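You operate a simulated robot arm through the tools that you are given. There is no shell and no other tool.

You run a simulated robot arm. Do the job below in one go: nothing can be reset, and whatever is moved stays where it is left.

## Task
Calibrate the feeder against the test card with one timed run.
Fine: jug under the sample hose, slide open, press TEST once; from the catch set the feed dial so that a run gives the card's figure within 50 ml; shut the slide. Set down upright: test jug.

It is judged by the outcome, as a careful person would: the job done as asked, and still so three seconds after it is handed in. It fails if anything else is knocked over, pushed out of place, dropped, spilled or broken.

## Robot
A 7-joint arm with a two-finger parallel gripper, fixed in place. Base frame: the origin is on the floor under the middle of its stand, x ahead of it, y to its left, z up. Lengths are in cm, angles in degrees, forces in N, time in s.
With the tool pointing down near the work surface it reaches from about 44 to 92 cm from the base axis. Its first joint turns from -115.0 to 115.0 degrees. Payload 3.91 kg.
The TCP is the grasp point between the finger pads, 3 cm short of the fingertips. In the tool frame z runs along the fingers and y along their closing line. The gripper opens to 11 cm. The fingers are 2 cm wide and 1 cm thick; the gripper's body (4.8 by 11.2 cm) begins 5.5 cm behind the TCP.
Orientation is that of the tool frame in the base frame, as [roll, pitch, yaw] about the fixed x, y, z axes, in that order (R = Rz(yaw) Ry(pitch) Rx(roll)). With the fingers straight down and closing along the base's y, the tool's x points along the base's -x, its y along +y and its z along -z.

## Interface
- The arm moves only by the tool jog_arm. Its argument "deltas" is one flat list of numbers, 7 for each row, row after row: the shift along the tool's x, y, z in cm, then the turn, a rotation vector about the tool's x, y, z in rad, then the opening in per cent of the stroke, from 0 (shut) to 100 (fully open). In form: [dx, dy, dz, ax, ay, az, hand, dx, dy, dz, ax, ay, az, hand, ...]. A call has 1 to 20 rows; each row is the pose to reach, as a shift and turn from the pose commanded when the call began, along the tool's axes at that moment. Rows are played at 5 a second. More than 5 cm and 8.6 degrees between two rows, or a gripper value outside its range, and nothing of the call is played. Where a pose cannot be reached the arm comes as near as it can. A force on the tool above 40 N (or 10 N above the force at the start of the call, whichever is more), or a blocked arm, ends the call early, and 0.2 s more pass. Each finger travels about 15.3 cm/s and halts on what it meets, pressing with about 35 N; the grip force reading is that of the motor and also rises with nothing between the fingers. The clock runs only during rows and for 0.2 s after the last one: add rows that repeat a pose to give the fingers time. It gives the time, the measured TCP pose, the force on the tool (base axes), the opening and the grip force at its end, in the units of the frame above (readings bear some noise), with the torque about the TCP (base axes, N m) and any sound that the robot's microphone picked up.
- Cameras (640 x 400 px; columns grow to the right, rows downward): "scene" is fixed at [5.22, -49.4, 139.13]; the picture's right is [0.56, -0.83, 0.00], its down [-0.41, -0.27, -0.87] and it looks along [0.72, 0.48, -0.49] (base axes); focal length 232 px, centre (320, 200). "wrist" rides on the gripper at [7.2, 1.7, -10.3] in the tool frame; the picture's right is [-0.23, 0.97, 0.00], its down [-0.76, -0.18, -0.62] and it looks along [-0.61, -0.14, 0.78] (tool axes); focal length 222 px, centre (320, 200). There is no depth. A picture from a camera that has moved, and an enlarged one, comes with that camera's place and axes in the base frame and with its lens. The place of the scene camera against the robot may be out by one fixed shift of up to 1.8 cm in any direction.
- get_image(camera): a new picture of that camera. No time passes.
- raise_lower(by): slides the trunk up (or, below 0, down) by that many cm; the arm rides with it, the base frame stays. It gives what a move gives, with no picture.
- close_up(camera, box): a new picture of the part [left, top, right, bottom] of that camera's present view, enlarged. No time passes.
- job_done(): hands the job in; it is judged then, once.

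Nothing tells you positions but the pictures and the camera data. Unless the task says otherwise, let go and move clear before handing in.

The tools are called after "Emit:" by a JSON object that holds its "method" and its "body". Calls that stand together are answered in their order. jog_arm: Moves the arm, as the interface text tells. Its arguments: {"type":"object","properties":{"deltas":{"type":"array","items":{"type":"number"}}},"required":["deltas"]} The other tools are called the same way: raise_lower (by) moves the trunk up or down; get_image (camera) takes a picture; close_up (camera, box) takes an enlarged picture of a part of a camera's view; job_done () hands the job in.

At the start:

```text
time_s: 0.0
eef_pos: [53.69, -14.16, 132.64]
tcp_rot: [180.0, 0.0, 180.0]
force: [-0.1, 0.6, 0.0]
torque: [0.03, 0.0, 0.01]
opening: 11.0
grip_force: 0.1
trunk travel left (down, up): [-77.5, 21.5]
```

scene: 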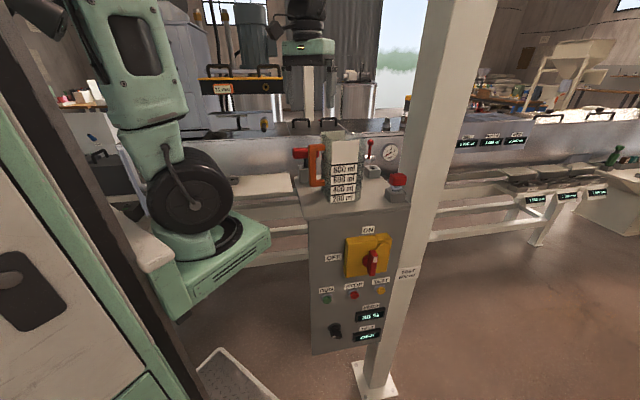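
wrist: 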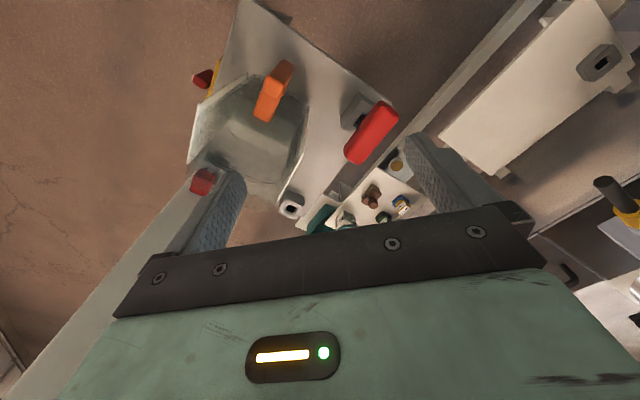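

I see a grey control cabinet ahead with a graduated jug on top, plus a yellow rotary switch, buttons, displays and a dial on its front. I'll enlarge the parts of the view before moving anything.

Emit:
{"method": "close_up", "body": {"camera": "scene", "box": [280, 120, 440, 220]}}

Emit:
{"method": "close_up", "body": {"camera": "scene", "box": [300, 210, 440, 300]}}

Emit:
{"method": "close_up", "body": {"camera": "scene", "box": [300, 270, 420, 360]}}

Emit:
{"method": "close_up", "body": {"camera": "scene", "box": [180, 50, 340, 150]}}

Emit:
{"method": "close_up", "body": {"camera": "scene", "box": [440, 100, 640, 240]}}

Emit:
{"method": "close_up", "body": {"camera": "wrist", "box": [160, 20, 440, 240]}}

```text
4.00 times, centred on (360, 170) of scene
camera zoom: at [5.22, -49.4, 139.13], right [0.56, -0.83, 0.0], down [-0.41, -0.27, -0.87], along [0.72, 0.48, -0.49], focal length 929 px, centre (160, 320)
```

zoom: 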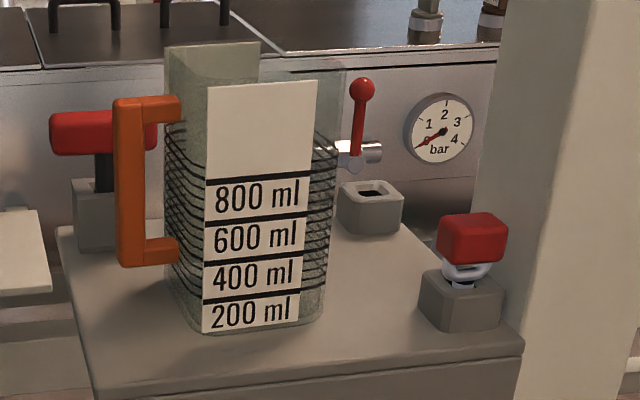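

```text
4.44 times, centred on (370, 255) of scene
camera zoom: at [5.22, -49.4, 139.13], right [0.56, -0.83, 0.0], down [-0.41, -0.27, -0.87], along [0.72, 0.48, -0.49], focal length 1033 px, centre (98, -44)
```

zoom: 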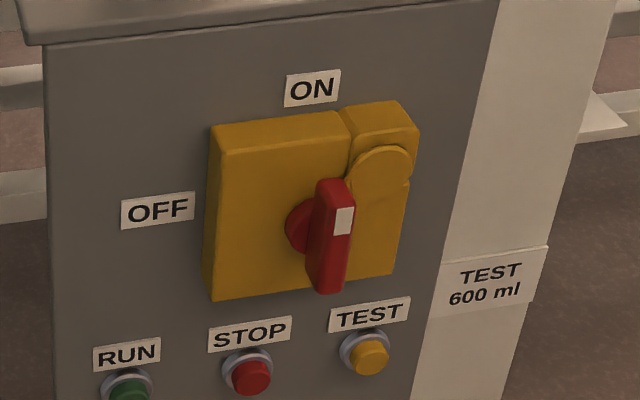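

```text
4.44 times, centred on (360, 315) of scene
camera zoom: at [5.22, -49.4, 139.13], right [0.56, -0.83, 0.0], down [-0.41, -0.27, -0.87], along [0.72, 0.48, -0.49], focal length 1033 px, centre (142, -311)
```

zoom: 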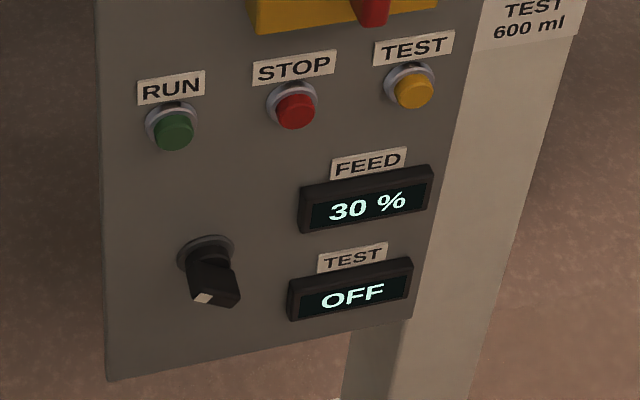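

```text
4.00 times, centred on (260, 100) of scene
camera zoom: at [5.22, -49.4, 139.13], right [0.56, -0.83, 0.0], down [-0.41, -0.27, -0.87], along [0.72, 0.48, -0.49], focal length 929 px, centre (560, 600)
```

zoom: 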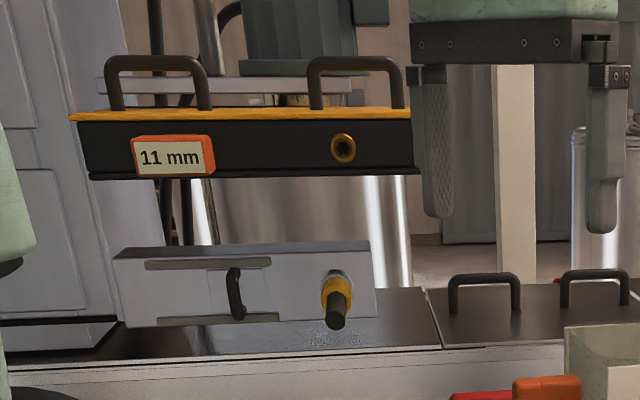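

```text
2.86 times, centred on (540, 170) of scene
camera zoom: at [5.22, -49.4, 139.13], right [0.56, -0.83, 0.0], down [-0.41, -0.27, -0.87], along [0.72, 0.48, -0.49], focal length 664 px, centre (-309, 286)
```

zoom: 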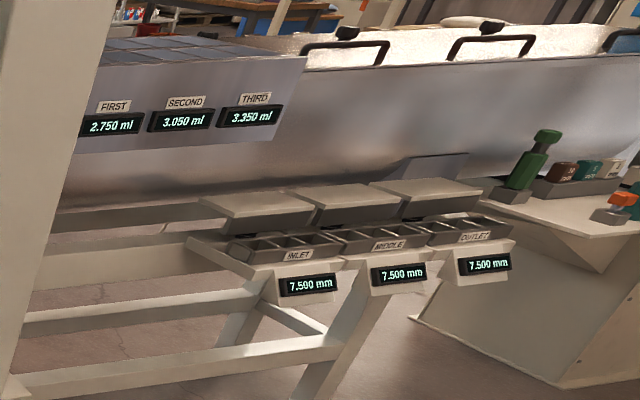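

```text
1.82 times, centred on (300, 130) of wrist
camera zoom: at [46.43, -12.4, 143.07], right [0.23, 0.97, 0.0], down [0.76, -0.18, 0.62], along [0.61, -0.14, -0.78], focal length 404 px, centre (356, 327)
```

zoom: 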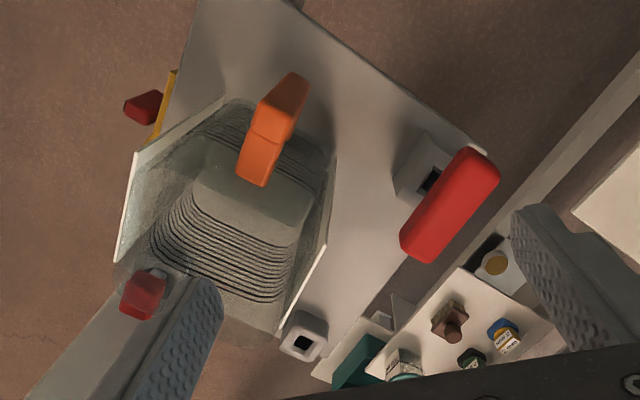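

The red knob and jug are on the cabinet near x 50–62, y −15 to −36. The yellow and black hose looks to be around (80, 30, 115), and a handle beside it is probably the slide. I'll move up and to the left, clear of everything, to get a better view.

Emit:
{"method": "jog_arm", "body": {"deltas": [0, 0, -4, 0, 0, 0, 100, 0, 4, -6, 0, 0, 0, 100, 0, 8, -6, 0, 0, 0, 100, 0, 12, -6, 0, 0, 0, 100, 0, 16, -6, 0, 0, 0, 100, 0, 20, -6, 0, 0, 0, 100, 0, 24, -6, 0, 0, 0, 100, 0, 28, -6, 0, 0, 0, 100, 0, 32, -6, 0, 0, 0, 100]}}

Emit:
{"method": "get_image", "body": {"camera": "wrist"}}

Emit:
{"method": "get_image", "body": {"camera": "scene"}}

```text
time_s: 2.0
eef_pos: [53.65, 17.94, 138.84]
tcp_rot: [-180.0, -0.1, 180.0]
force: [-0.3, 0.0, -0.3]
torque: [0.06, -0.04, 0.0]
opening: 10.99
grip_force: 0.1
trunk travel left (down, up): [-77.5, 21.5]
```

```text
taken
camera wrist: at [46.4, 19.57, 149.09], right [0.23, 0.97, 0.0], down [0.76, -0.18, 0.62], along [0.61, -0.14, -0.78], focal length 222 px, centre (320, 200)
```

wrist: 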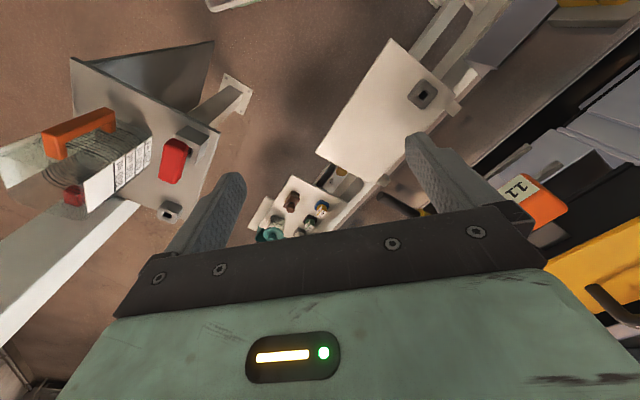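

```text
taken
```

scene: 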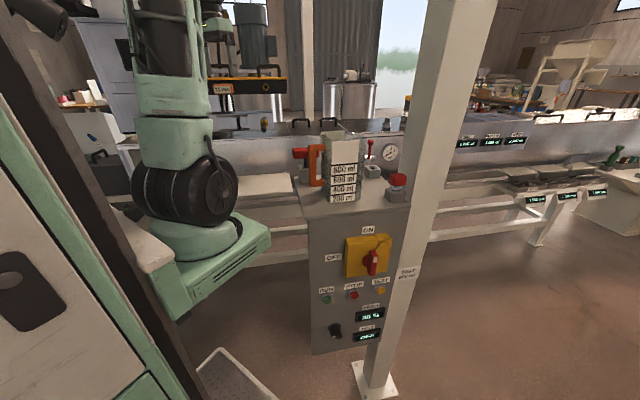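

The image from the tilted-down wrist view is upside down, with the top toward the robot. I take the hose tip to be near (78, 29, 116), above a white shelf at about z 95. I'll tilt the tool forward so the wrist camera can see the hose, slide and shelf properly.

Emit:
{"method": "jog_arm", "body": {"deltas": [0, 2, 2, 0, -0.12, 0, 100, 0, 4, 4, 0, -0.24, 0, 100, 1, 6, 6, 0, -0.36, 0, 100, 1, 8, 8, 0, -0.48, 0, 100, 1, 8, 9, 0, -0.6, 0, 100]}}

Emit:
{"method": "get_image", "body": {"camera": "wrist"}}

Emit:
{"method": "close_up", "body": {"camera": "wrist", "box": [160, 0, 480, 200]}}

```text
time_s: 3.2
eef_pos: [52.77, 25.99, 129.55]
tcp_rot: [-180.0, 34.6, -180.0]
force: [-0.2, -0.4, -0.2]
torque: [0.03, 0.01, 0.01]
opening: 10.99
grip_force: 0.2
trunk travel left (down, up): [-77.5, 21.5]
```

```text
taken
camera wrist: at [40.9, 27.6, 134.12], right [0.19, 0.97, 0.13], down [0.28, -0.18, 0.94], along [0.94, -0.14, -0.3], focal length 222 px, centre (320, 200)
```

wrist: 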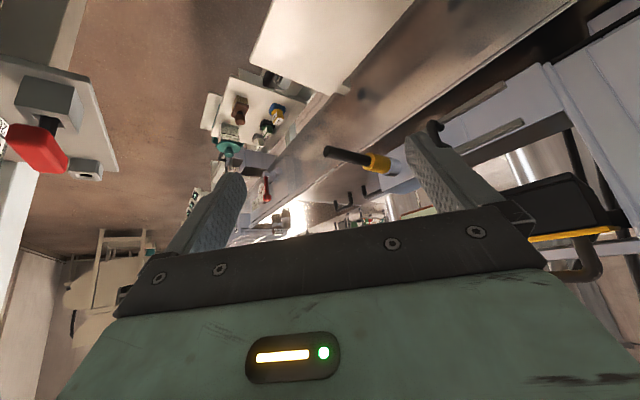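

```text
2.00 times, centred on (320, 100) of wrist
camera zoom: at [40.9, 27.6, 134.12], right [0.19, 0.97, 0.13], down [0.28, -0.18, 0.94], along [0.94, -0.14, -0.3], focal length 444 px, centre (320, 400)
```

zoom: 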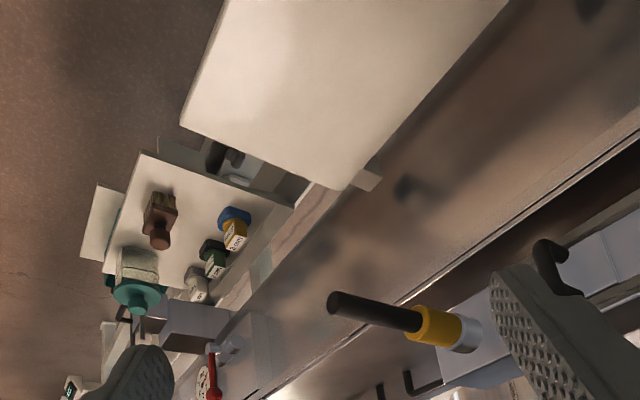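

The black hose with its yellow collar sticks out from a grey panel toward the robot, with its tip around (74, 25, 116), and the shelf lies below it. I'll zoom in on the shelf and panel to fix their positions.

Emit:
{"method": "close_up", "body": {"camera": "scene", "box": [200, 100, 320, 220]}}

Emit:
{"method": "close_up", "body": {"camera": "wrist", "box": [380, 0, 640, 200]}}

Emit:
{"method": "close_up", "body": {"camera": "wrist", "box": [0, 40, 160, 200]}}

```text
3.33 times, centred on (260, 160) of scene
camera zoom: at [5.22, -49.4, 139.13], right [0.56, -0.83, 0.0], down [-0.41, -0.27, -0.87], along [0.72, 0.48, -0.49], focal length 774 px, centre (520, 333)
```

zoom: 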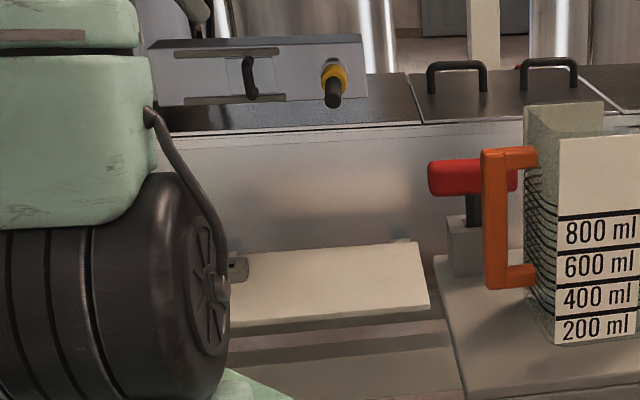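

```text
2.00 times, centred on (510, 100) of wrist
camera zoom: at [40.9, 27.6, 134.12], right [0.19, 0.97, 0.13], down [0.28, -0.18, 0.94], along [0.94, -0.14, -0.3], focal length 444 px, centre (-60, 400)
```

zoom: 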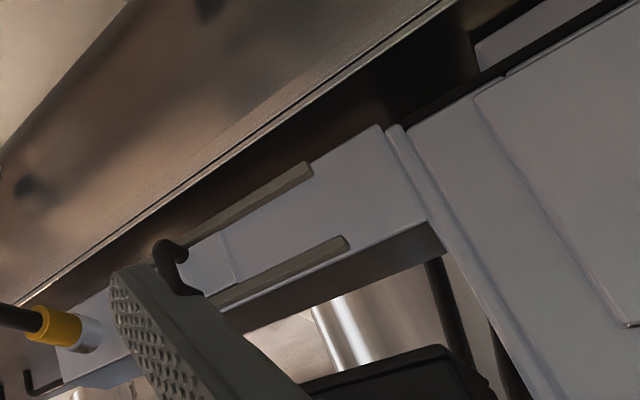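

```text
2.50 times, centred on (80, 120) of wrist
camera zoom: at [40.9, 27.6, 134.12], right [0.19, 0.97, 0.13], down [0.28, -0.18, 0.94], along [0.94, -0.14, -0.3], focal length 555 px, centre (920, 400)
```

zoom: 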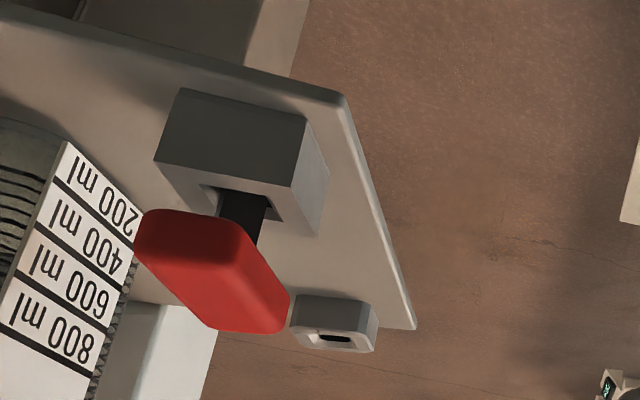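

I work out that the machine and cabinet sit at about 45° to the base. The shelf top is at about z 90.6, the hose tip at about (74, 25, 116), and the cabinet front faces (−0.7, −0.7). Next I'll turn the camera left to look at the slide.

Emit:
{"method": "jog_arm", "body": {"deltas": [0, 0, 0, -0.064, 0, -0.092, 100, 0, 0, 0, -0.128, 0, -0.184, 100, 0, 0, 0, -0.192, 0, -0.277, 100, 0, 0, 0, -0.256, 0, -0.369, 100, 0, 0, 0, -0.32, 0, -0.461, 100]}}

Emit:
{"method": "get_image", "body": {"camera": "wrist"}}

Emit:
{"method": "close_up", "body": {"camera": "wrist", "box": [220, 60, 480, 222]}}

```text
time_s: 4.4
eef_pos: [52.75, 25.83, 129.54]
tcp_rot: [179.8, 34.4, -147.8]
force: [-1.2, -0.4, -0.1]
torque: [-0.01, 0.0, 0.02]
opening: 11.02
grip_force: 0.1
trunk travel left (down, up): [-77.5, 21.5]
```

```text
taken
camera wrist: at [41.78, 21.03, 134.13], right [-0.36, 0.92, 0.13], down [0.33, 0.0, 0.94], along [0.87, 0.38, -0.3], focal length 222 px, centre (320, 200)
```

wrist: 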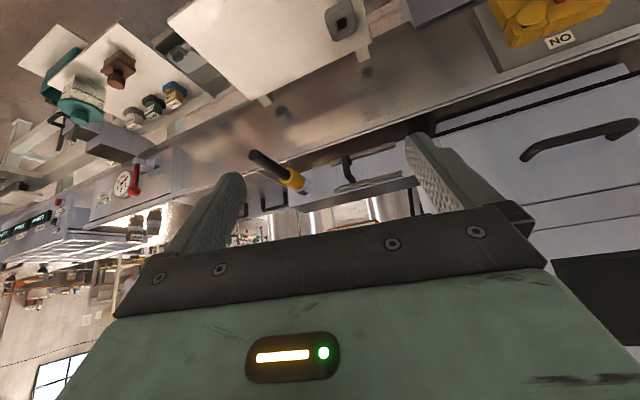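

```text
2.46 times, centred on (350, 141) of wrist
camera zoom: at [41.78, 21.03, 134.13], right [-0.36, 0.92, 0.13], down [0.33, 0.0, 0.94], along [0.87, 0.38, -0.3], focal length 547 px, centre (246, 345)
```

zoom: 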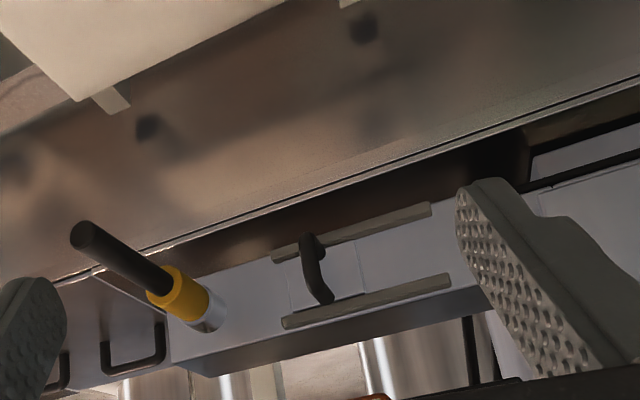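

The slide plate sits at the hose end of its rails, so I take it to be shut. Its handle is at about (76, 43, 117), and it should open away from the hose along (−0.7, +0.7). Next I'll go and look at the jug from above.

Emit:
{"method": "jog_arm", "body": {"deltas": [-0.9, 0, -1.3, 0.064, 0, 0.092, 100, -1.8, 0, -2.6, 0.128, 0, 0.184, 100, -2.7, 0, -3.9, 0.192, 0, 0.277, 100, -3.6, 0, -5.2, 0.256, 0, 0.369, 100, -4.56, 0, -6.56, 0.32, 0, 0.461, 100]}}

Emit:
{"method": "jog_arm", "body": {"deltas": [0.43, -4, -0.78, 0, 0.12, 0, 100, 0.86, -8, -1.57, 0, 0.24, 0, 100, 1.28, -12, -2.35, 0, 0.36, 0, 100, 1.7, -16, -3.1, 0, 0.48, 0, 100, 2.14, -20, -3.9, 0, 0.6, 0, 100, 2.57, -24, -4.7, 0, 0.6, 0, 100, 3.0, -28, -5.5, 0, 0.6, 0, 100, 3.4, -32, -6.3, 0, 0.6, 0, 100, 3.85, -36, -7.06, 0, 0.6, 0, 100, 4.28, -40, -7.84, 0, 0.6, 0, 100]}}

Emit:
{"method": "get_image", "body": {"camera": "wrist"}}

Emit:
{"method": "close_up", "body": {"camera": "wrist", "box": [160, 20, 480, 220]}}

```text
time_s: 5.6
eef_pos: [52.79, 25.78, 137.55]
tcp_rot: [-180.0, 34.4, 179.9]
force: [0.0, 0.2, -0.4]
torque: [0.05, 0.0, 0.0]
opening: 10.99
grip_force: 0.0
trunk travel left (down, up): [-77.5, 21.5]
```

```text
time_s: 7.8
eef_pos: [47.96, -12.89, 138.19]
tcp_rot: [-179.9, 0.0, -179.9]
force: [-0.8, 0.7, -0.2]
torque: [-0.02, -0.02, -0.04]
opening: 11.03
grip_force: 0.1
out of reach, approached as far as the arm can: row 8, 9, 10
trunk travel left (down, up): [-77.5, 21.5]
```

```text
taken
camera wrist: at [40.67, -11.25, 148.61], right [0.23, 0.97, 0.0], down [0.76, -0.18, 0.62], along [0.61, -0.14, -0.78], focal length 222 px, centre (320, 200)
```

wrist: 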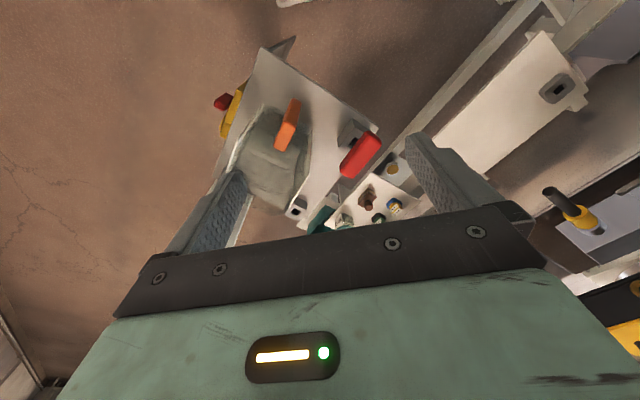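

```text
2.00 times, centred on (320, 120) of wrist
camera zoom: at [40.67, -11.25, 148.61], right [0.23, 0.97, 0.0], down [0.76, -0.18, 0.62], along [0.61, -0.14, -0.78], focal length 444 px, centre (320, 360)
```

zoom: 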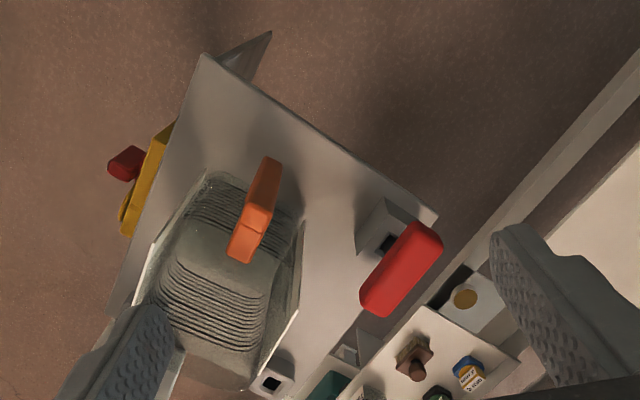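

The jug is a square, clear vessel centred near (58, −20). Its orange handle is on the left side at about (50, −17). I'll hover above the handle, turned so the fingers would close across it, and look again.

Emit:
{"method": "jog_arm", "body": {"deltas": [-0.4, -0.9, 0, 0, 0, 0.13, 100, -0.8, -1.8, 0, 0, 0, 0.26, 100, -1.3, -2.7, 0, 0, 0, 0.39, 100, -1.7, -3.5, 0, 0, 0, 0.52, 100, -2.2, -4.4, 0, 0, 0, 0.65, 100, -2.6, -5.1, 0, 0, 0, 0.785, 100]}}

Emit:
{"method": "get_image", "body": {"camera": "wrist"}}

Emit:
{"method": "close_up", "body": {"camera": "wrist", "box": [200, 50, 440, 200]}}

Emit:
{"method": "get_image", "body": {"camera": "scene"}}

```text
time_s: 9.2
eef_pos: [50.77, -18.22, 138.12]
tcp_rot: [179.9, -0.1, 134.9]
force: [-0.8, -0.9, -0.6]
torque: [0.01, -0.01, -0.01]
opening: 11.0
grip_force: 0.0
trunk travel left (down, up): [-77.5, 21.5]
```

```text
taken
camera wrist: at [46.79, -11.91, 148.54], right [0.85, 0.53, 0.0], down [0.41, -0.66, 0.62], along [0.33, -0.53, -0.78], focal length 222 px, centre (320, 200)
```

wrist: 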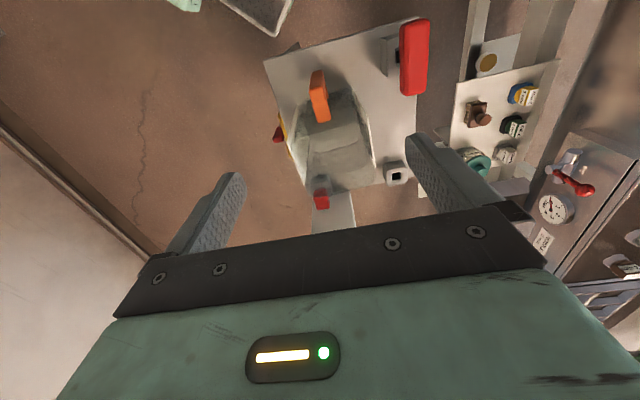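

```text
2.67 times, centred on (320, 125) of wrist
camera zoom: at [46.79, -11.91, 148.54], right [0.85, 0.53, 0.0], down [0.41, -0.66, 0.62], along [0.33, -0.53, -0.78], focal length 592 px, centre (320, 400)
```

zoom: 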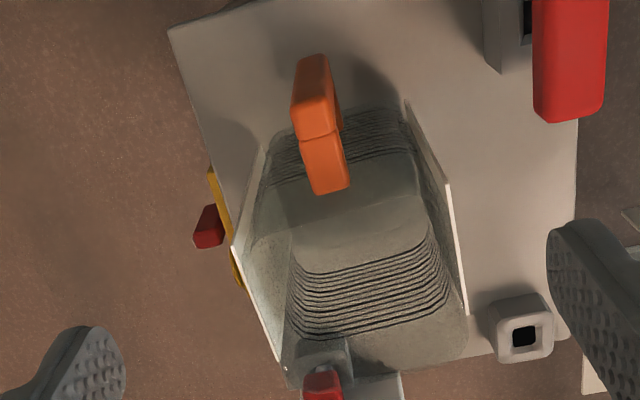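

```text
taken
```

scene: 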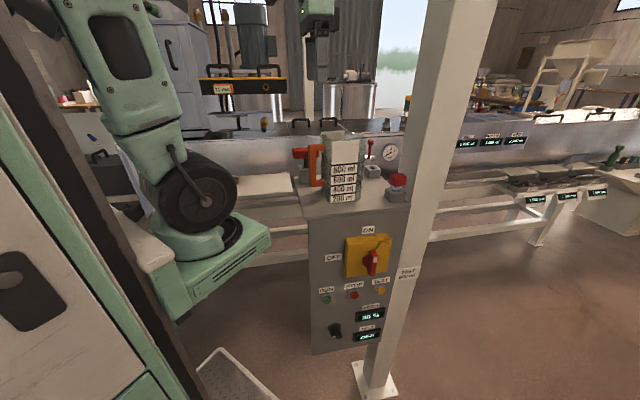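

The handle's outer face is near r≈48 along the machine direction, with its centre line at x+y≈32.7, so the jug centre is near (55, −22). Before gripping I want firmer heights, so I'll view the jug and panel from the right side, well clear of the white pole near (68, −41).

Emit:
{"method": "jog_arm", "body": {"deltas": [-1.0, -1.57, -0.17, 0, 0, -0.131, 100, -2.0, -3.14, -0.34, 0, 0, -0.262, 100, -3.0, -4.7, -0.5, 0, 0, -0.393, 100, -4.0, -6.3, -0.7, 0, 0, -0.524, 100, -5.0, -7.85, -0.85, 0, 0, -0.655, 100, -6.0, -9.4, -1.0, 0, 0, -0.785, 100, -7.0, -11.0, -1.2, 0, 0, -0.916, 100, -8.0, -12.6, -1.35, 0, 0, -1.047, 100, -9.0, -14.1, -1.5, 0, 0, -1.178, 100, -10.0, -15.7, -1.7, 0, 0, -1.309, 100, -11.0, -17.3, -1.85, 0, 0, -1.44, 100, -12.05, -18.8, -2.0, 0, 0, -1.57, 100]}}

Emit:
{"method": "get_image", "body": {"camera": "wrist"}}

Emit:
{"method": "get_image", "body": {"camera": "scene"}}

```text
time_s: 11.8
eef_pos: [46.04, -40.21, 140.07]
tcp_rot: [-179.9, 0.0, -134.9]
force: [0.5, 0.0, -1.1]
torque: [-0.01, 0.0, -0.03]
opening: 11.0
grip_force: 0.1
trunk travel left (down, up): [-77.5, 21.5]
```

```text
taken
camera wrist: at [39.7, -44.0, 150.56], right [-0.53, 0.85, 0.0], down [0.66, 0.41, 0.62], along [0.53, 0.33, -0.78], focal length 222 px, centre (320, 200)
```

wrist: 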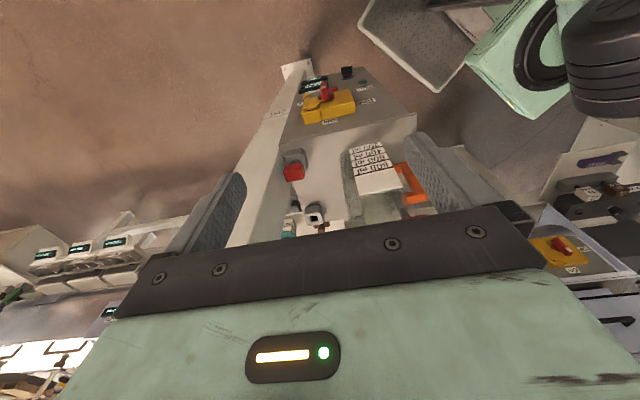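

```text
taken
```

scene: 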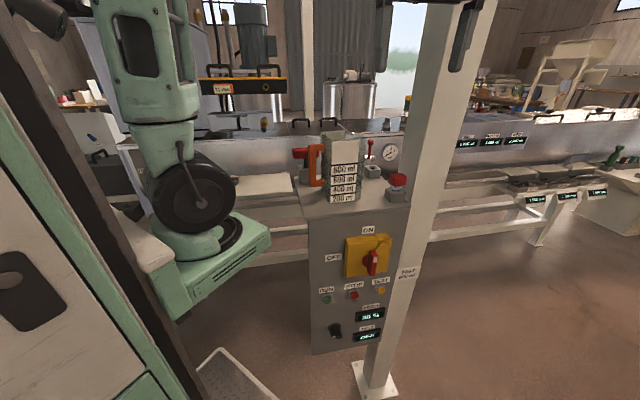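

From the front I can see the panel edge-on and the jug label. I'll zoom in to pin down heights and the panel layout.

Emit:
{"method": "close_up", "body": {"camera": "wrist", "box": [260, 60, 440, 172]}}

Emit:
{"method": "close_up", "body": {"camera": "wrist", "box": [280, 120, 440, 240]}}

Emit:
{"method": "close_up", "body": {"camera": "scene", "box": [380, 0, 500, 80]}}

```text
3.56 times, centred on (350, 116) of wrist
camera zoom: at [39.7, -44.0, 150.56], right [-0.53, 0.85, 0.0], down [0.66, 0.41, 0.62], along [0.53, 0.33, -0.78], focal length 790 px, centre (213, 499)
```

zoom: 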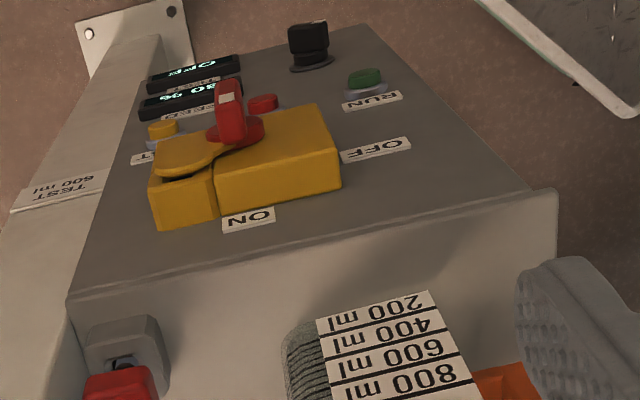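

```text
3.33 times, centred on (360, 180) of wrist
camera zoom: at [39.7, -44.0, 150.56], right [-0.53, 0.85, 0.0], down [0.66, 0.41, 0.62], along [0.53, 0.33, -0.78], focal length 740 px, centre (187, 267)
```

zoom: 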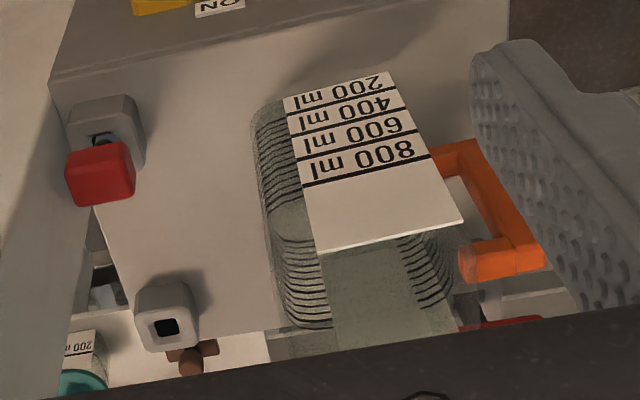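

```text
5.00 times, centred on (440, 40) of scene
camera zoom: at [5.22, -49.4, 139.13], right [0.56, -0.83, 0.0], down [-0.41, -0.27, -0.87], along [0.72, 0.48, -0.49], focal length 1162 px, centre (-280, 1000)
```

zoom: 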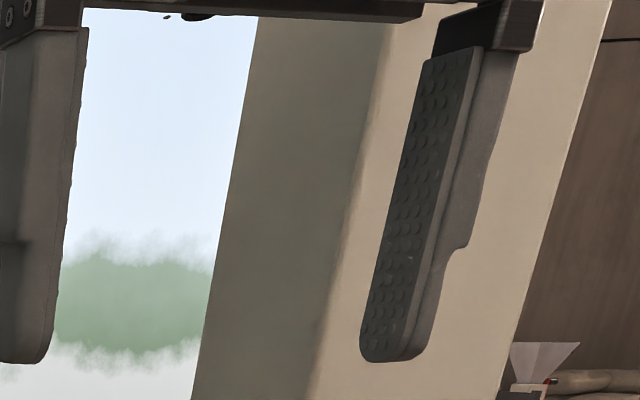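

Combining the wrist views, the jug label top is at z≈123.7 and the cabinet top at z≈106.7. The handle bar is at about (50.5, −17.9) with its top at z≈122.7, and the hose tip is at (73.8, 24.7, 115.6). I'll go back over the handle and check the alignment before I descend.

Emit:
{"method": "jog_arm", "body": {"deltas": [-1.58, 1.05, 0, 0, 0, 0.131, 100, -3.16, 2.09, 0, 0, 0, 0.262, 100, -4.74, 3.14, 0, 0, 0, 0.393, 100, -6.32, 4.19, 0, 0, 0, 0.524, 100, -7.9, 5.23, 0, 0, 0, 0.655, 90, -9.48, 6.28, 0, 0, 0, 0.785, 80, -11.06, 7.33, 0, 0, 0, 0.916, 70, -12.64, 8.37, 0, 0, 0, 1.047, 60, -14.22, 9.42, 0, 0, 0, 1.178, 55, -15.8, 10.47, 0, 0, 0, 1.309, 50, -17.38, 11.51, 0, 0, 0, 1.44, 50, -18.97, 12.56, 0, 0, 0, 1.571, 50]}}

Emit:
{"method": "jog_arm", "body": {"deltas": [0, 0, 3, 0, 0, 0, 50, 0, 0, 6, 0, 0, 0, 50, 0, 0, 9, 0, 0, 0, 50, 0, 0, 11, 0, 0, 0, 50]}}

Emit:
{"method": "get_image", "body": {"camera": "wrist"}}

Emit:
{"method": "close_up", "body": {"camera": "scene", "box": [270, 60, 430, 210]}}

```text
time_s: 14.4
eef_pos: [50.62, -17.74, 140.0]
tcp_rot: [180.0, -0.1, 134.8]
force: [-0.3, 0.1, 0.0]
torque: [-0.02, 0.03, 0.02]
opening: 5.5
grip_force: 0.0
trunk travel left (down, up): [-77.5, 21.5]
```

```text
time_s: 15.4
eef_pos: [50.55, -17.79, 129.15]
tcp_rot: [180.0, 0.0, 135.0]
force: [-0.5, 0.2, 0.1]
torque: [-0.05, 0.0, 0.03]
opening: 5.48
grip_force: 0.1
trunk travel left (down, up): [-77.5, 21.5]
```

```text
taken
camera wrist: at [46.55, -11.46, 139.52], right [0.85, 0.53, 0.0], down [0.41, -0.66, 0.62], along [0.33, -0.53, -0.78], focal length 222 px, centre (320, 200)
```

wrist: 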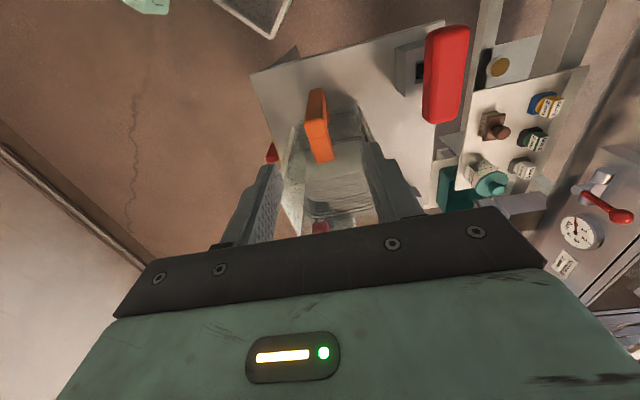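

```text
2.67 times, centred on (350, 135) of scene
camera zoom: at [5.22, -49.4, 139.13], right [0.56, -0.83, 0.0], down [-0.41, -0.27, -0.87], along [0.72, 0.48, -0.49], focal length 620 px, centre (240, 373)
```

zoom: 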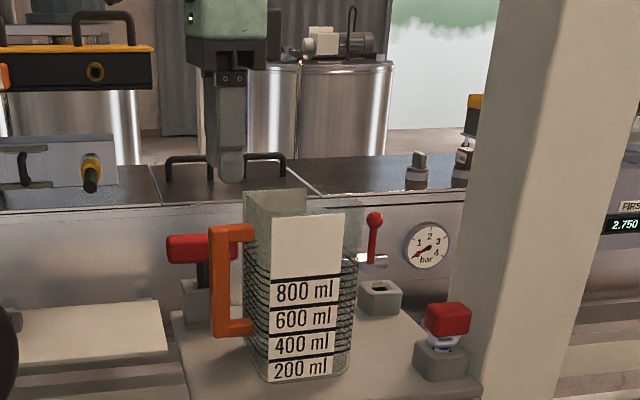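

The fingers are above the handle and lined up across it. I'll zoom in on both views to check where the bar is against the fingers.

Emit:
{"method": "close_up", "body": {"camera": "wrist", "box": [230, 70, 430, 245]}}

Emit:
{"method": "close_up", "body": {"camera": "scene", "box": [290, 80, 370, 210]}}

```text
2.29 times, centred on (330, 158) of wrist
camera zoom: at [46.55, -11.46, 139.52], right [0.85, 0.53, 0.0], down [0.41, -0.66, 0.62], along [0.33, -0.53, -0.78], focal length 508 px, centre (297, 297)
```

zoom: 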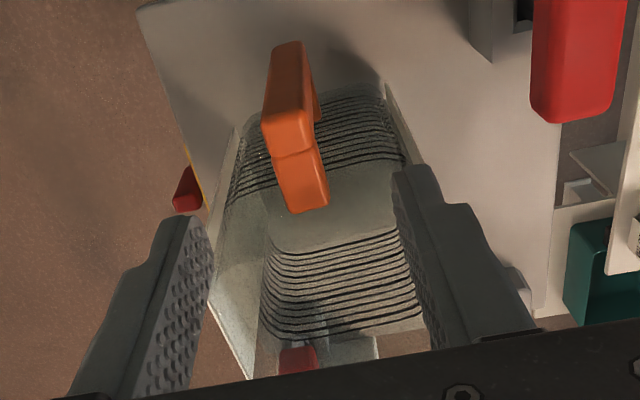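

```text
3.08 times, centred on (330, 145) of scene
camera zoom: at [5.22, -49.4, 139.13], right [0.56, -0.83, 0.0], down [-0.41, -0.27, -0.87], along [0.72, 0.48, -0.49], focal length 715 px, centre (289, 369)
```

zoom: 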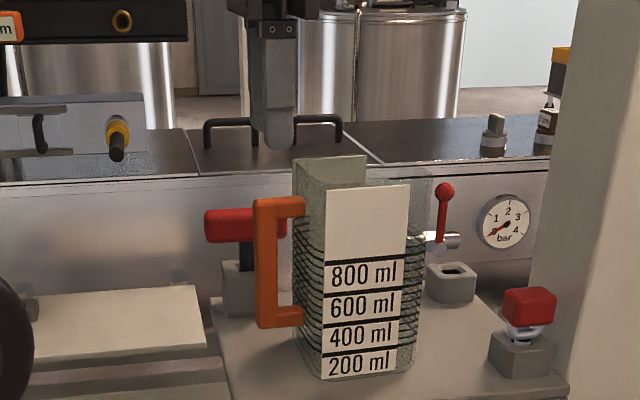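

The handle's top is at z≈120.6 and its bar centre is slightly left of the fingers, so I'll shift 0.4 cm that way. Then I'll descend to TCP z≈119 and close.

Emit:
{"method": "jog_arm", "body": {"deltas": [0.4, 0, 2, 0, 0, 0, 50, 0.4, 0, 5, 0, 0, 0, 50, 0.4, 0, 8, 0, 0, 0, 50, 0.4, 0, 10.1, 0, 0, 0, 50, 0.4, 0, 10.1, 0, 0, 0, 50]}}

Emit:
{"method": "get_image", "body": {"camera": "wrist"}}

Emit:
{"method": "close_up", "body": {"camera": "scene", "box": [290, 80, 370, 210]}}

```text
time_s: 16.6
eef_pos: [50.32, -17.38, 118.99]
tcp_rot: [179.9, 0.0, 135.0]
force: [-0.1, 0.5, -0.8]
torque: [0.01, 0.0, 0.0]
opening: 5.51
grip_force: 0.2
trunk travel left (down, up): [-77.5, 21.5]
```

```text
taken
camera wrist: at [46.29, -11.15, 129.42], right [0.85, 0.53, 0.0], down [0.41, -0.66, 0.62], along [0.33, -0.53, -0.78], focal length 222 px, centre (320, 200)
```

wrist: 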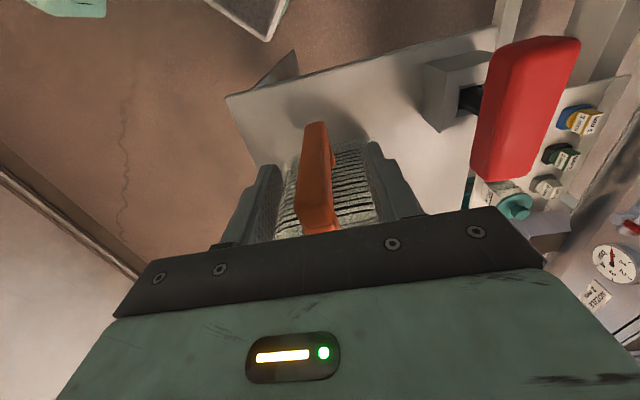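

```text
3.08 times, centred on (330, 145) of scene
camera zoom: at [5.22, -49.4, 139.13], right [0.56, -0.83, 0.0], down [-0.41, -0.27, -0.87], along [0.72, 0.48, -0.49], focal length 715 px, centre (289, 369)
```

zoom: 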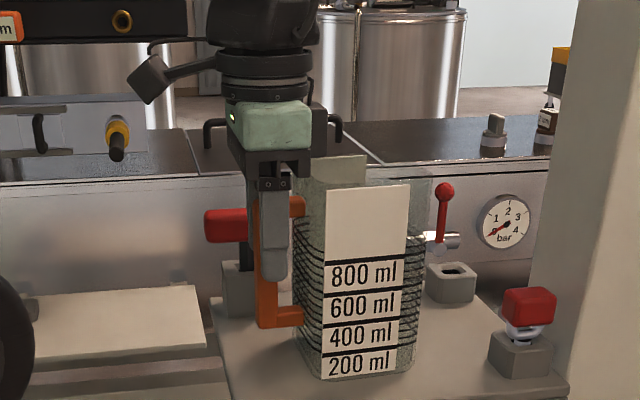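

The fingers are now on both sides of the handle bar with clearance from the jug body. I'll close on it and check the grip.

Emit:
{"method": "jog_arm", "body": {"deltas": [0, 0, 0, 0, 0, 0, 30, 0, 0, 0, 0, 0, 0, 10, 0, 0, 0, 0, 0, 0, 0, 0, 0, 0, 0, 0, 0, 0]}}

Emit:
{"method": "close_up", "body": {"camera": "scene", "box": [290, 80, 370, 210]}}

```text
time_s: 17.6
eef_pos: [50.3, -17.46, 119.08]
tcp_rot: [179.9, 0.0, 135.0]
force: [-0.2, -0.3, 0.3]
torque: [0.07, -0.06, 0.02]
opening: 1.76
grip_force: 35.0
trunk travel left (down, up): [-77.5, 21.5]
```

```text
3.08 times, centred on (330, 145) of scene
camera zoom: at [5.22, -49.4, 139.13], right [0.56, -0.83, 0.0], down [-0.41, -0.27, -0.87], along [0.72, 0.48, -0.49], focal length 715 px, centre (289, 369)
```

zoom: 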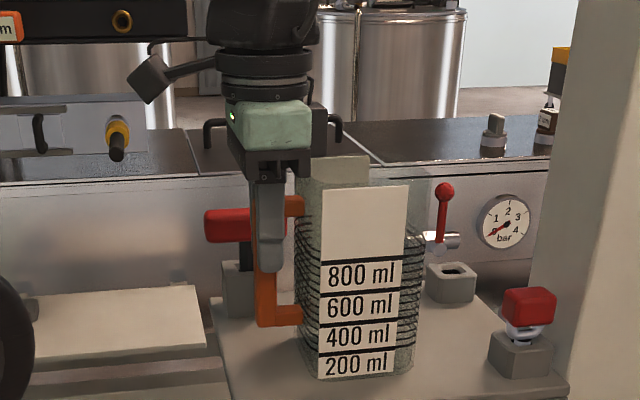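

The handle is gripped at 1.76 cm. I'll lift gently and check that the jug stays level.

Emit:
{"method": "jog_arm", "body": {"deltas": [0, 0, -0.5, 0, 0, 0, 0, 0, 0, -1.5, 0, 0, 0, 0, 0, 0, -3, 0, 0, 0, 0, 0, 0, -5, 0, 0, 0, 0, 0, 0, -5, 0, 0, 0, 0]}}

Emit:
{"method": "close_up", "body": {"camera": "scene", "box": [280, 60, 400, 210]}}

Emit:
{"method": "get_image", "body": {"camera": "wrist"}}

```text
time_s: 18.8
eef_pos: [50.28, -17.52, 123.88]
tcp_rot: [-179.9, 0.0, 134.9]
force: [1.3, -1.2, -1.1]
torque: [0.04, 0.08, 0.04]
opening: 1.79
grip_force: 34.5
trunk travel left (down, up): [-77.5, 21.5]
```

```text
2.67 times, centred on (340, 135) of scene
camera zoom: at [5.22, -49.4, 139.13], right [0.56, -0.83, 0.0], down [-0.41, -0.27, -0.87], along [0.72, 0.48, -0.49], focal length 620 px, centre (267, 373)
```

zoom: 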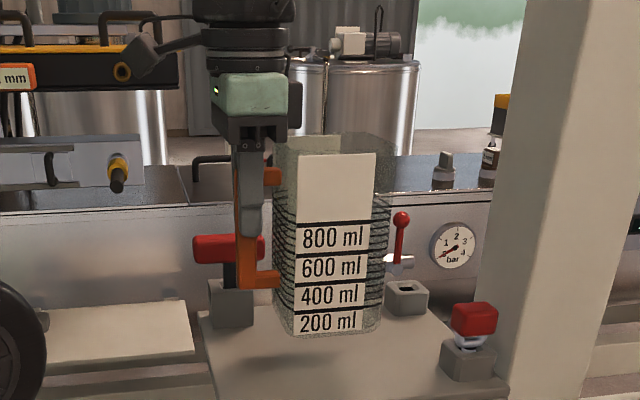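

```text
taken
camera wrist: at [46.36, -11.22, 134.43], right [0.85, 0.53, 0.0], down [0.41, -0.66, 0.62], along [0.33, -0.53, -0.78], focal length 222 px, centre (320, 200)
```

wrist: 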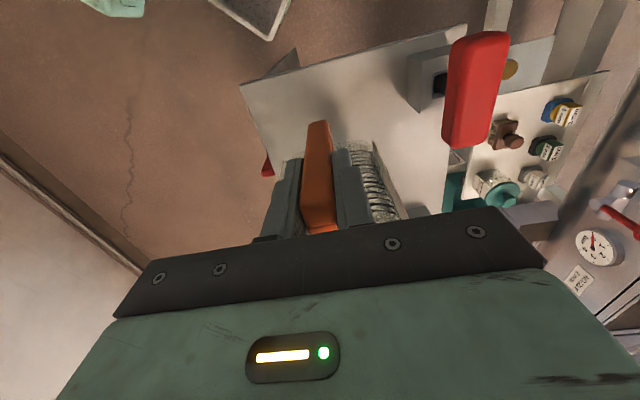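

The jug is lifted level and secure. I'll raise it above the red T-handle and swing it left with the handle turned toward the robot. Then I'll line up in front of the shelf.

Emit:
{"method": "jog_arm", "body": {"deltas": [0, 0, -2.5, 0, 0, 0, 0, 0, 0, -5, 0, 0, 0, 0, 0, 0, -8, 0, 0, 0, 0, 0, 0, -11, 0, 0, 0, 0, 0, 0, -11.5, 0, 0, 0, 0]}}

Emit:
{"method": "jog_arm", "body": {"deltas": [1.1, 1.78, 0, 0, 0, -0.131, 0, 2.2, 3.57, 0, 0, 0, -0.262, 0, 3.3, 5.35, 0, 0, 0, -0.393, 0, 4.4, 7.13, 0, 0, 0, -0.524, 0, 5.5, 8.9, 0, 0, 0, -0.655, 0, 6.6, 10.7, 0, 0, 0, -0.785, 0, 7.7, 12.5, 0, 0, 0, -0.916, 0, 8.8, 14.3, 0, 0, 0, -1.047, 0, 9.9, 16.0, 0, 0, 0, -1.178, 0, 11.0, 17.8, 0, 0, 0, -1.309, 0, 12.1, 19.6, 0, 0, 0, -1.44, 0, 13.25, 21.4, 0, 0, 0, -1.571, 0]}}

Emit:
{"method": "get_image", "body": {"camera": "scene"}}

Emit:
{"method": "get_image", "body": {"camera": "wrist"}}

```text
time_s: 20.0
eef_pos: [50.25, -17.52, 135.51]
tcp_rot: [180.0, -0.1, 135.1]
force: [0.0, 0.2, -1.6]
torque: [0.06, 0.06, -0.01]
opening: 1.77
grip_force: 34.9
trunk travel left (down, up): [-77.5, 21.5]
```

```text
time_s: 22.6
eef_pos: [56.12, 7.0, 135.66]
tcp_rot: [180.0, 0.0, -134.8]
force: [0.7, 0.4, -0.8]
torque: [-0.04, 0.04, 0.06]
opening: 1.78
grip_force: 34.8
trunk travel left (down, up): [-77.5, 21.5]
```

```text
taken
```

scene: 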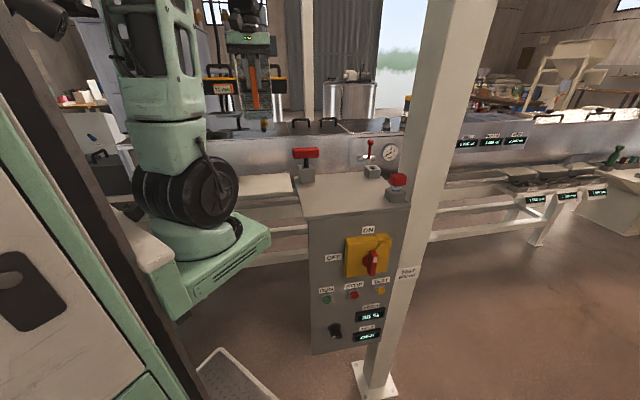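

```text
taken
camera wrist: at [49.72, 3.08, 145.96], right [-0.53, 0.85, 0.0], down [0.66, 0.41, 0.62], along [0.53, 0.33, -0.78], focal length 222 px, centre (320, 200)
```

wrist: 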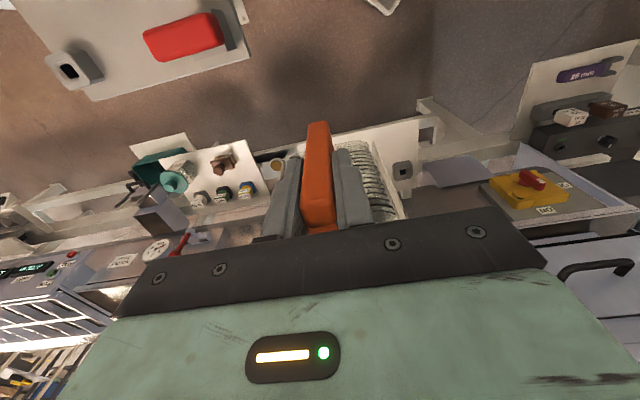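

The jug hangs in front of the shelf with a clear space below it. I'll lower it there, still in front of the shelf edge, and look again.

Emit:
{"method": "jog_arm", "body": {"deltas": [0, 0, 3, 0, 0, 0, 0, 0, 0, 6, 0, 0, 0, 0, 0, 0, 9, 0, 0, 0, 0, 0, 0, 12, 0, 0, 0, 0, 0, 0, 15, 0, 0, 0, 0, 0, 0, 18, 0, 0, 0, 0, 0, 0, 21, 0, 0, 0, 0, 0, 0, 24, 0, 0, 0, 0, 0, 0, 27, 0, 0, 0, 0, 0, 0, 29, 0, 0, 0, 0]}}

Emit:
{"method": "get_image", "body": {"camera": "wrist"}}

Emit:
{"method": "close_up", "body": {"camera": "scene", "box": [200, 60, 340, 220]}}

```text
time_s: 24.8
eef_pos: [56.01, 6.99, 106.59]
tcp_rot: [-180.0, 0.1, -135.2]
force: [-0.5, -0.6, -1.3]
torque: [-0.04, 0.07, 0.0]
opening: 1.78
grip_force: 34.9
trunk travel left (down, up): [-77.5, 21.5]
```

```text
taken
camera wrist: at [49.62, 3.06, 116.94], right [-0.53, 0.85, 0.0], down [0.66, 0.41, 0.62], along [0.53, 0.33, -0.78], focal length 222 px, centre (320, 200)
```

wrist: 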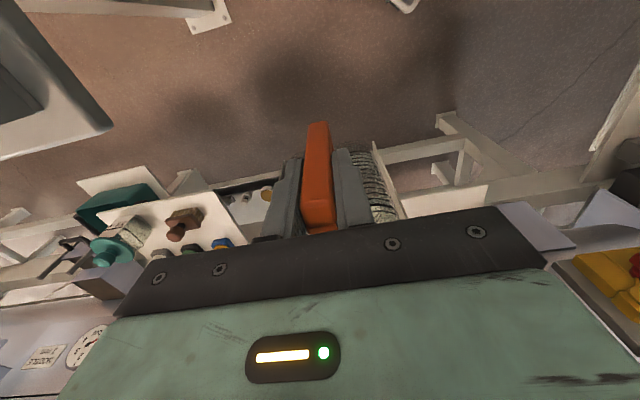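

```text
2.50 times, centred on (270, 140) of scene
camera zoom: at [5.22, -49.4, 139.13], right [0.56, -0.83, 0.0], down [-0.41, -0.27, -0.87], along [0.72, 0.48, -0.49], focal length 581 px, centre (445, 350)
```

zoom: 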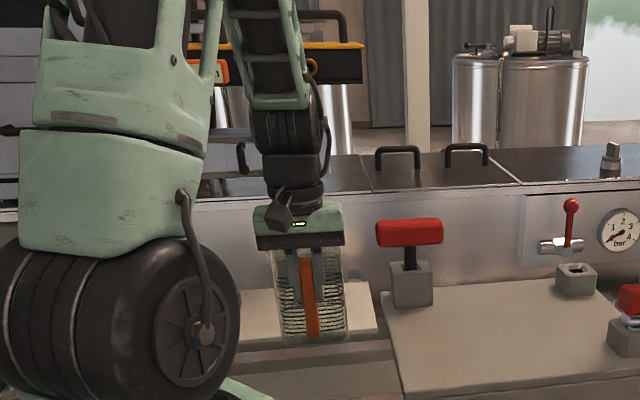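

The path forward is clear: rim at about 111, hose underside at about 114, shelf at about 91. I'll slide the jug in toward the hose in small steps and check near the end.

Emit:
{"method": "jog_arm", "body": {"deltas": [-1.5, 0, 0, 0, 0, 0, 0, -3, 0, 0, 0, 0, 0, 0, -4.5, 0, 0, 0, 0, 0, 0, -6, 0, 0, 0, 0, 0, 0, -7.5, 0, 0, 0, 0, 0, 0, -9, 0, 0, 0, 0, 0, 0, -10.5, 0, 0, 0, 0, 0, 0, -11.5, 0, 0, 0, 0, 0, 0]}}

Emit:
{"method": "get_image", "body": {"camera": "wrist"}}

Emit:
{"method": "close_up", "body": {"camera": "scene", "box": [200, 60, 340, 220]}}

```text
time_s: 26.6
eef_pos: [64.12, 15.14, 106.41]
tcp_rot: [180.0, 0.0, -135.1]
force: [-0.6, -0.6, -1.2]
torque: [-0.04, 0.08, 0.02]
opening: 1.76
grip_force: 35.0
trunk travel left (down, up): [-77.5, 21.5]
```

```text
taken
camera wrist: at [57.77, 11.22, 116.87], right [-0.53, 0.85, 0.0], down [0.66, 0.41, 0.62], along [0.53, 0.33, -0.78], focal length 222 px, centre (320, 200)
```

wrist: 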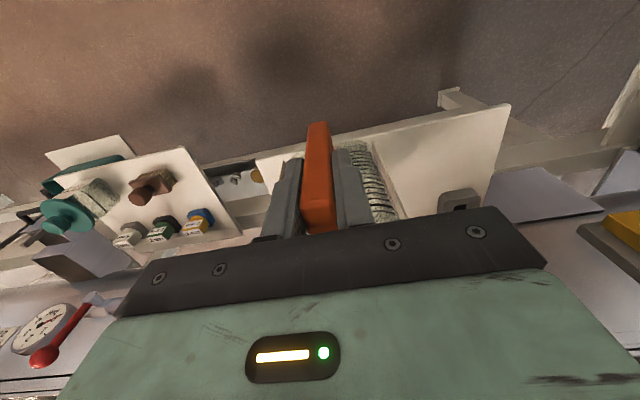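

```text
2.50 times, centred on (270, 140) of scene
camera zoom: at [5.22, -49.4, 139.13], right [0.56, -0.83, 0.0], down [-0.41, -0.27, -0.87], along [0.72, 0.48, -0.49], focal length 581 px, centre (445, 350)
```

zoom: 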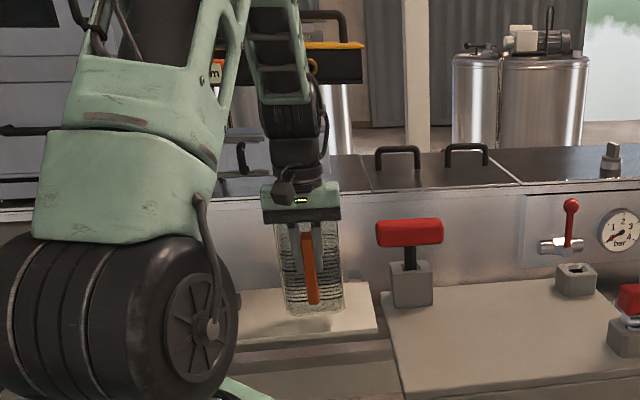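

The shelf checks out at z≈90.5 and the jug is well over it. I'll go forward the last 6.2 cm gently, then lower toward contact.

Emit:
{"method": "jog_arm", "body": {"deltas": [-1, 0, 0, 0, 0, 0, 0, -2, 0, 0, 0, 0, 0, 0, -3, 0, 0, 0, 0, 0, 0, -4, 0, 0, 0, 0, 0, 0, -5, 0, 0, 0, 0, 0, 0, -6.2, 0, 0, 0, 0, 0, 0]}}

Emit:
{"method": "get_image", "body": {"camera": "wrist"}}

Emit:
{"method": "close_up", "body": {"camera": "scene", "box": [220, 80, 320, 205]}}

```text
time_s: 28.0
eef_pos: [68.73, 19.54, 106.43]
tcp_rot: [180.0, 0.1, -135.0]
force: [-0.5, -0.1, -1.5]
torque: [-0.03, 0.07, 0.0]
opening: 1.78
grip_force: 35.0
trunk travel left (down, up): [-77.5, 21.5]
```

```text
taken
camera wrist: at [62.22, 15.62, 116.9], right [-0.53, 0.85, 0.0], down [0.66, 0.41, 0.62], along [0.53, 0.33, -0.78], focal length 222 px, centre (320, 200)
```

wrist: 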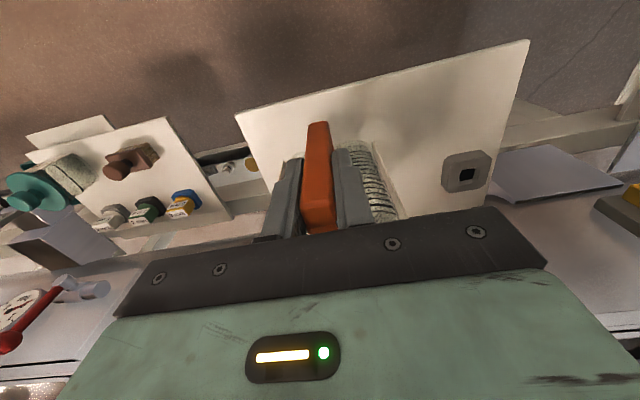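

```text
3.20 times, centred on (270, 142) of scene
camera zoom: at [5.22, -49.4, 139.13], right [0.56, -0.83, 0.0], down [-0.41, -0.27, -0.87], along [0.72, 0.48, -0.49], focal length 744 px, centre (480, 384)
```

zoom: 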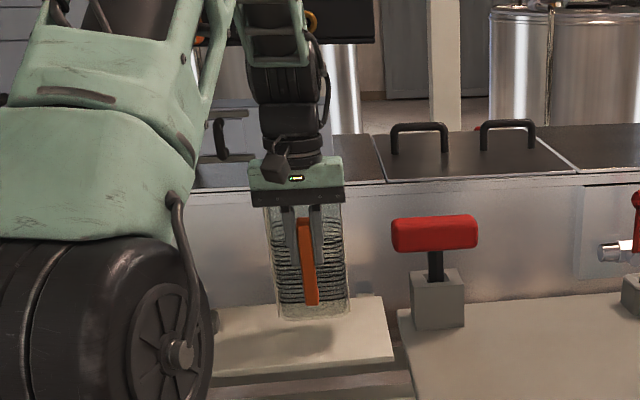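

The jug is over the shelf at the hose with no contact so far. I'll lower it slowly until it touches the shelf.

Emit:
{"method": "jog_arm", "body": {"deltas": [0, 0, 0.8, 0, 0, 0, 0, 0, 0, 1.6, 0, 0, 0, 0, 0, 0, 2.2, 0, 0, 0, 0, 0, 0, 2.6, 0, 0, 0, 0, 0, 0, 2.9, 0, 0, 0, 0, 0, 0, 2.9, 0, 0, 0, 0]}}

Emit:
{"method": "close_up", "body": {"camera": "scene", "box": [220, 80, 320, 205]}}

```text
time_s: 29.4
eef_pos: [68.61, 19.66, 103.52]
tcp_rot: [179.9, 0.1, -135.0]
force: [0.0, -0.6, -0.3]
torque: [-0.11, 0.1, -0.02]
opening: 1.77
grip_force: 34.8
trunk travel left (down, up): [-77.5, 21.5]
```

```text
3.20 times, centred on (270, 142) of scene
camera zoom: at [5.22, -49.4, 139.13], right [0.56, -0.83, 0.0], down [-0.41, -0.27, -0.87], along [0.72, 0.48, -0.49], focal length 744 px, centre (480, 384)
```

zoom: 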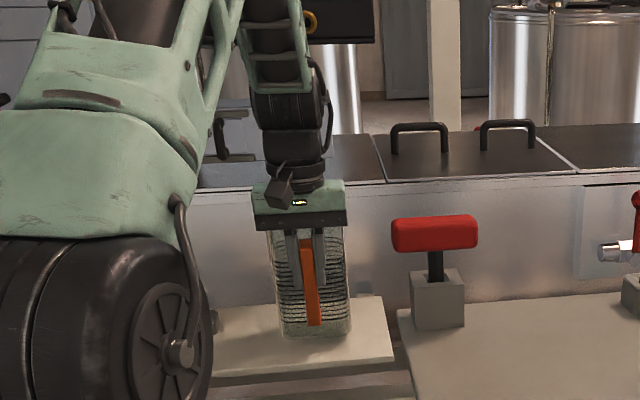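

The weight reading has dropped and the torque shifted, so the jug may be just touching. I'll ease down in small steps.

Emit:
{"method": "jog_arm", "body": {"deltas": [0, 0, 0.15, 0, 0, 0, 0, 0, 0, 0.3, 0, 0, 0, 0, 0, 0, 0.3, 0, 0, 0, 0]}}

```text
time_s: 30.2
eef_pos: [68.74, 19.41, 103.13]
tcp_rot: [-180.0, 0.0, -134.9]
force: [-0.8, 0.0, -1.6]
torque: [-0.08, 0.09, -0.01]
opening: 1.76
grip_force: 35.0
trunk travel left (down, up): [-77.5, 21.5]
```

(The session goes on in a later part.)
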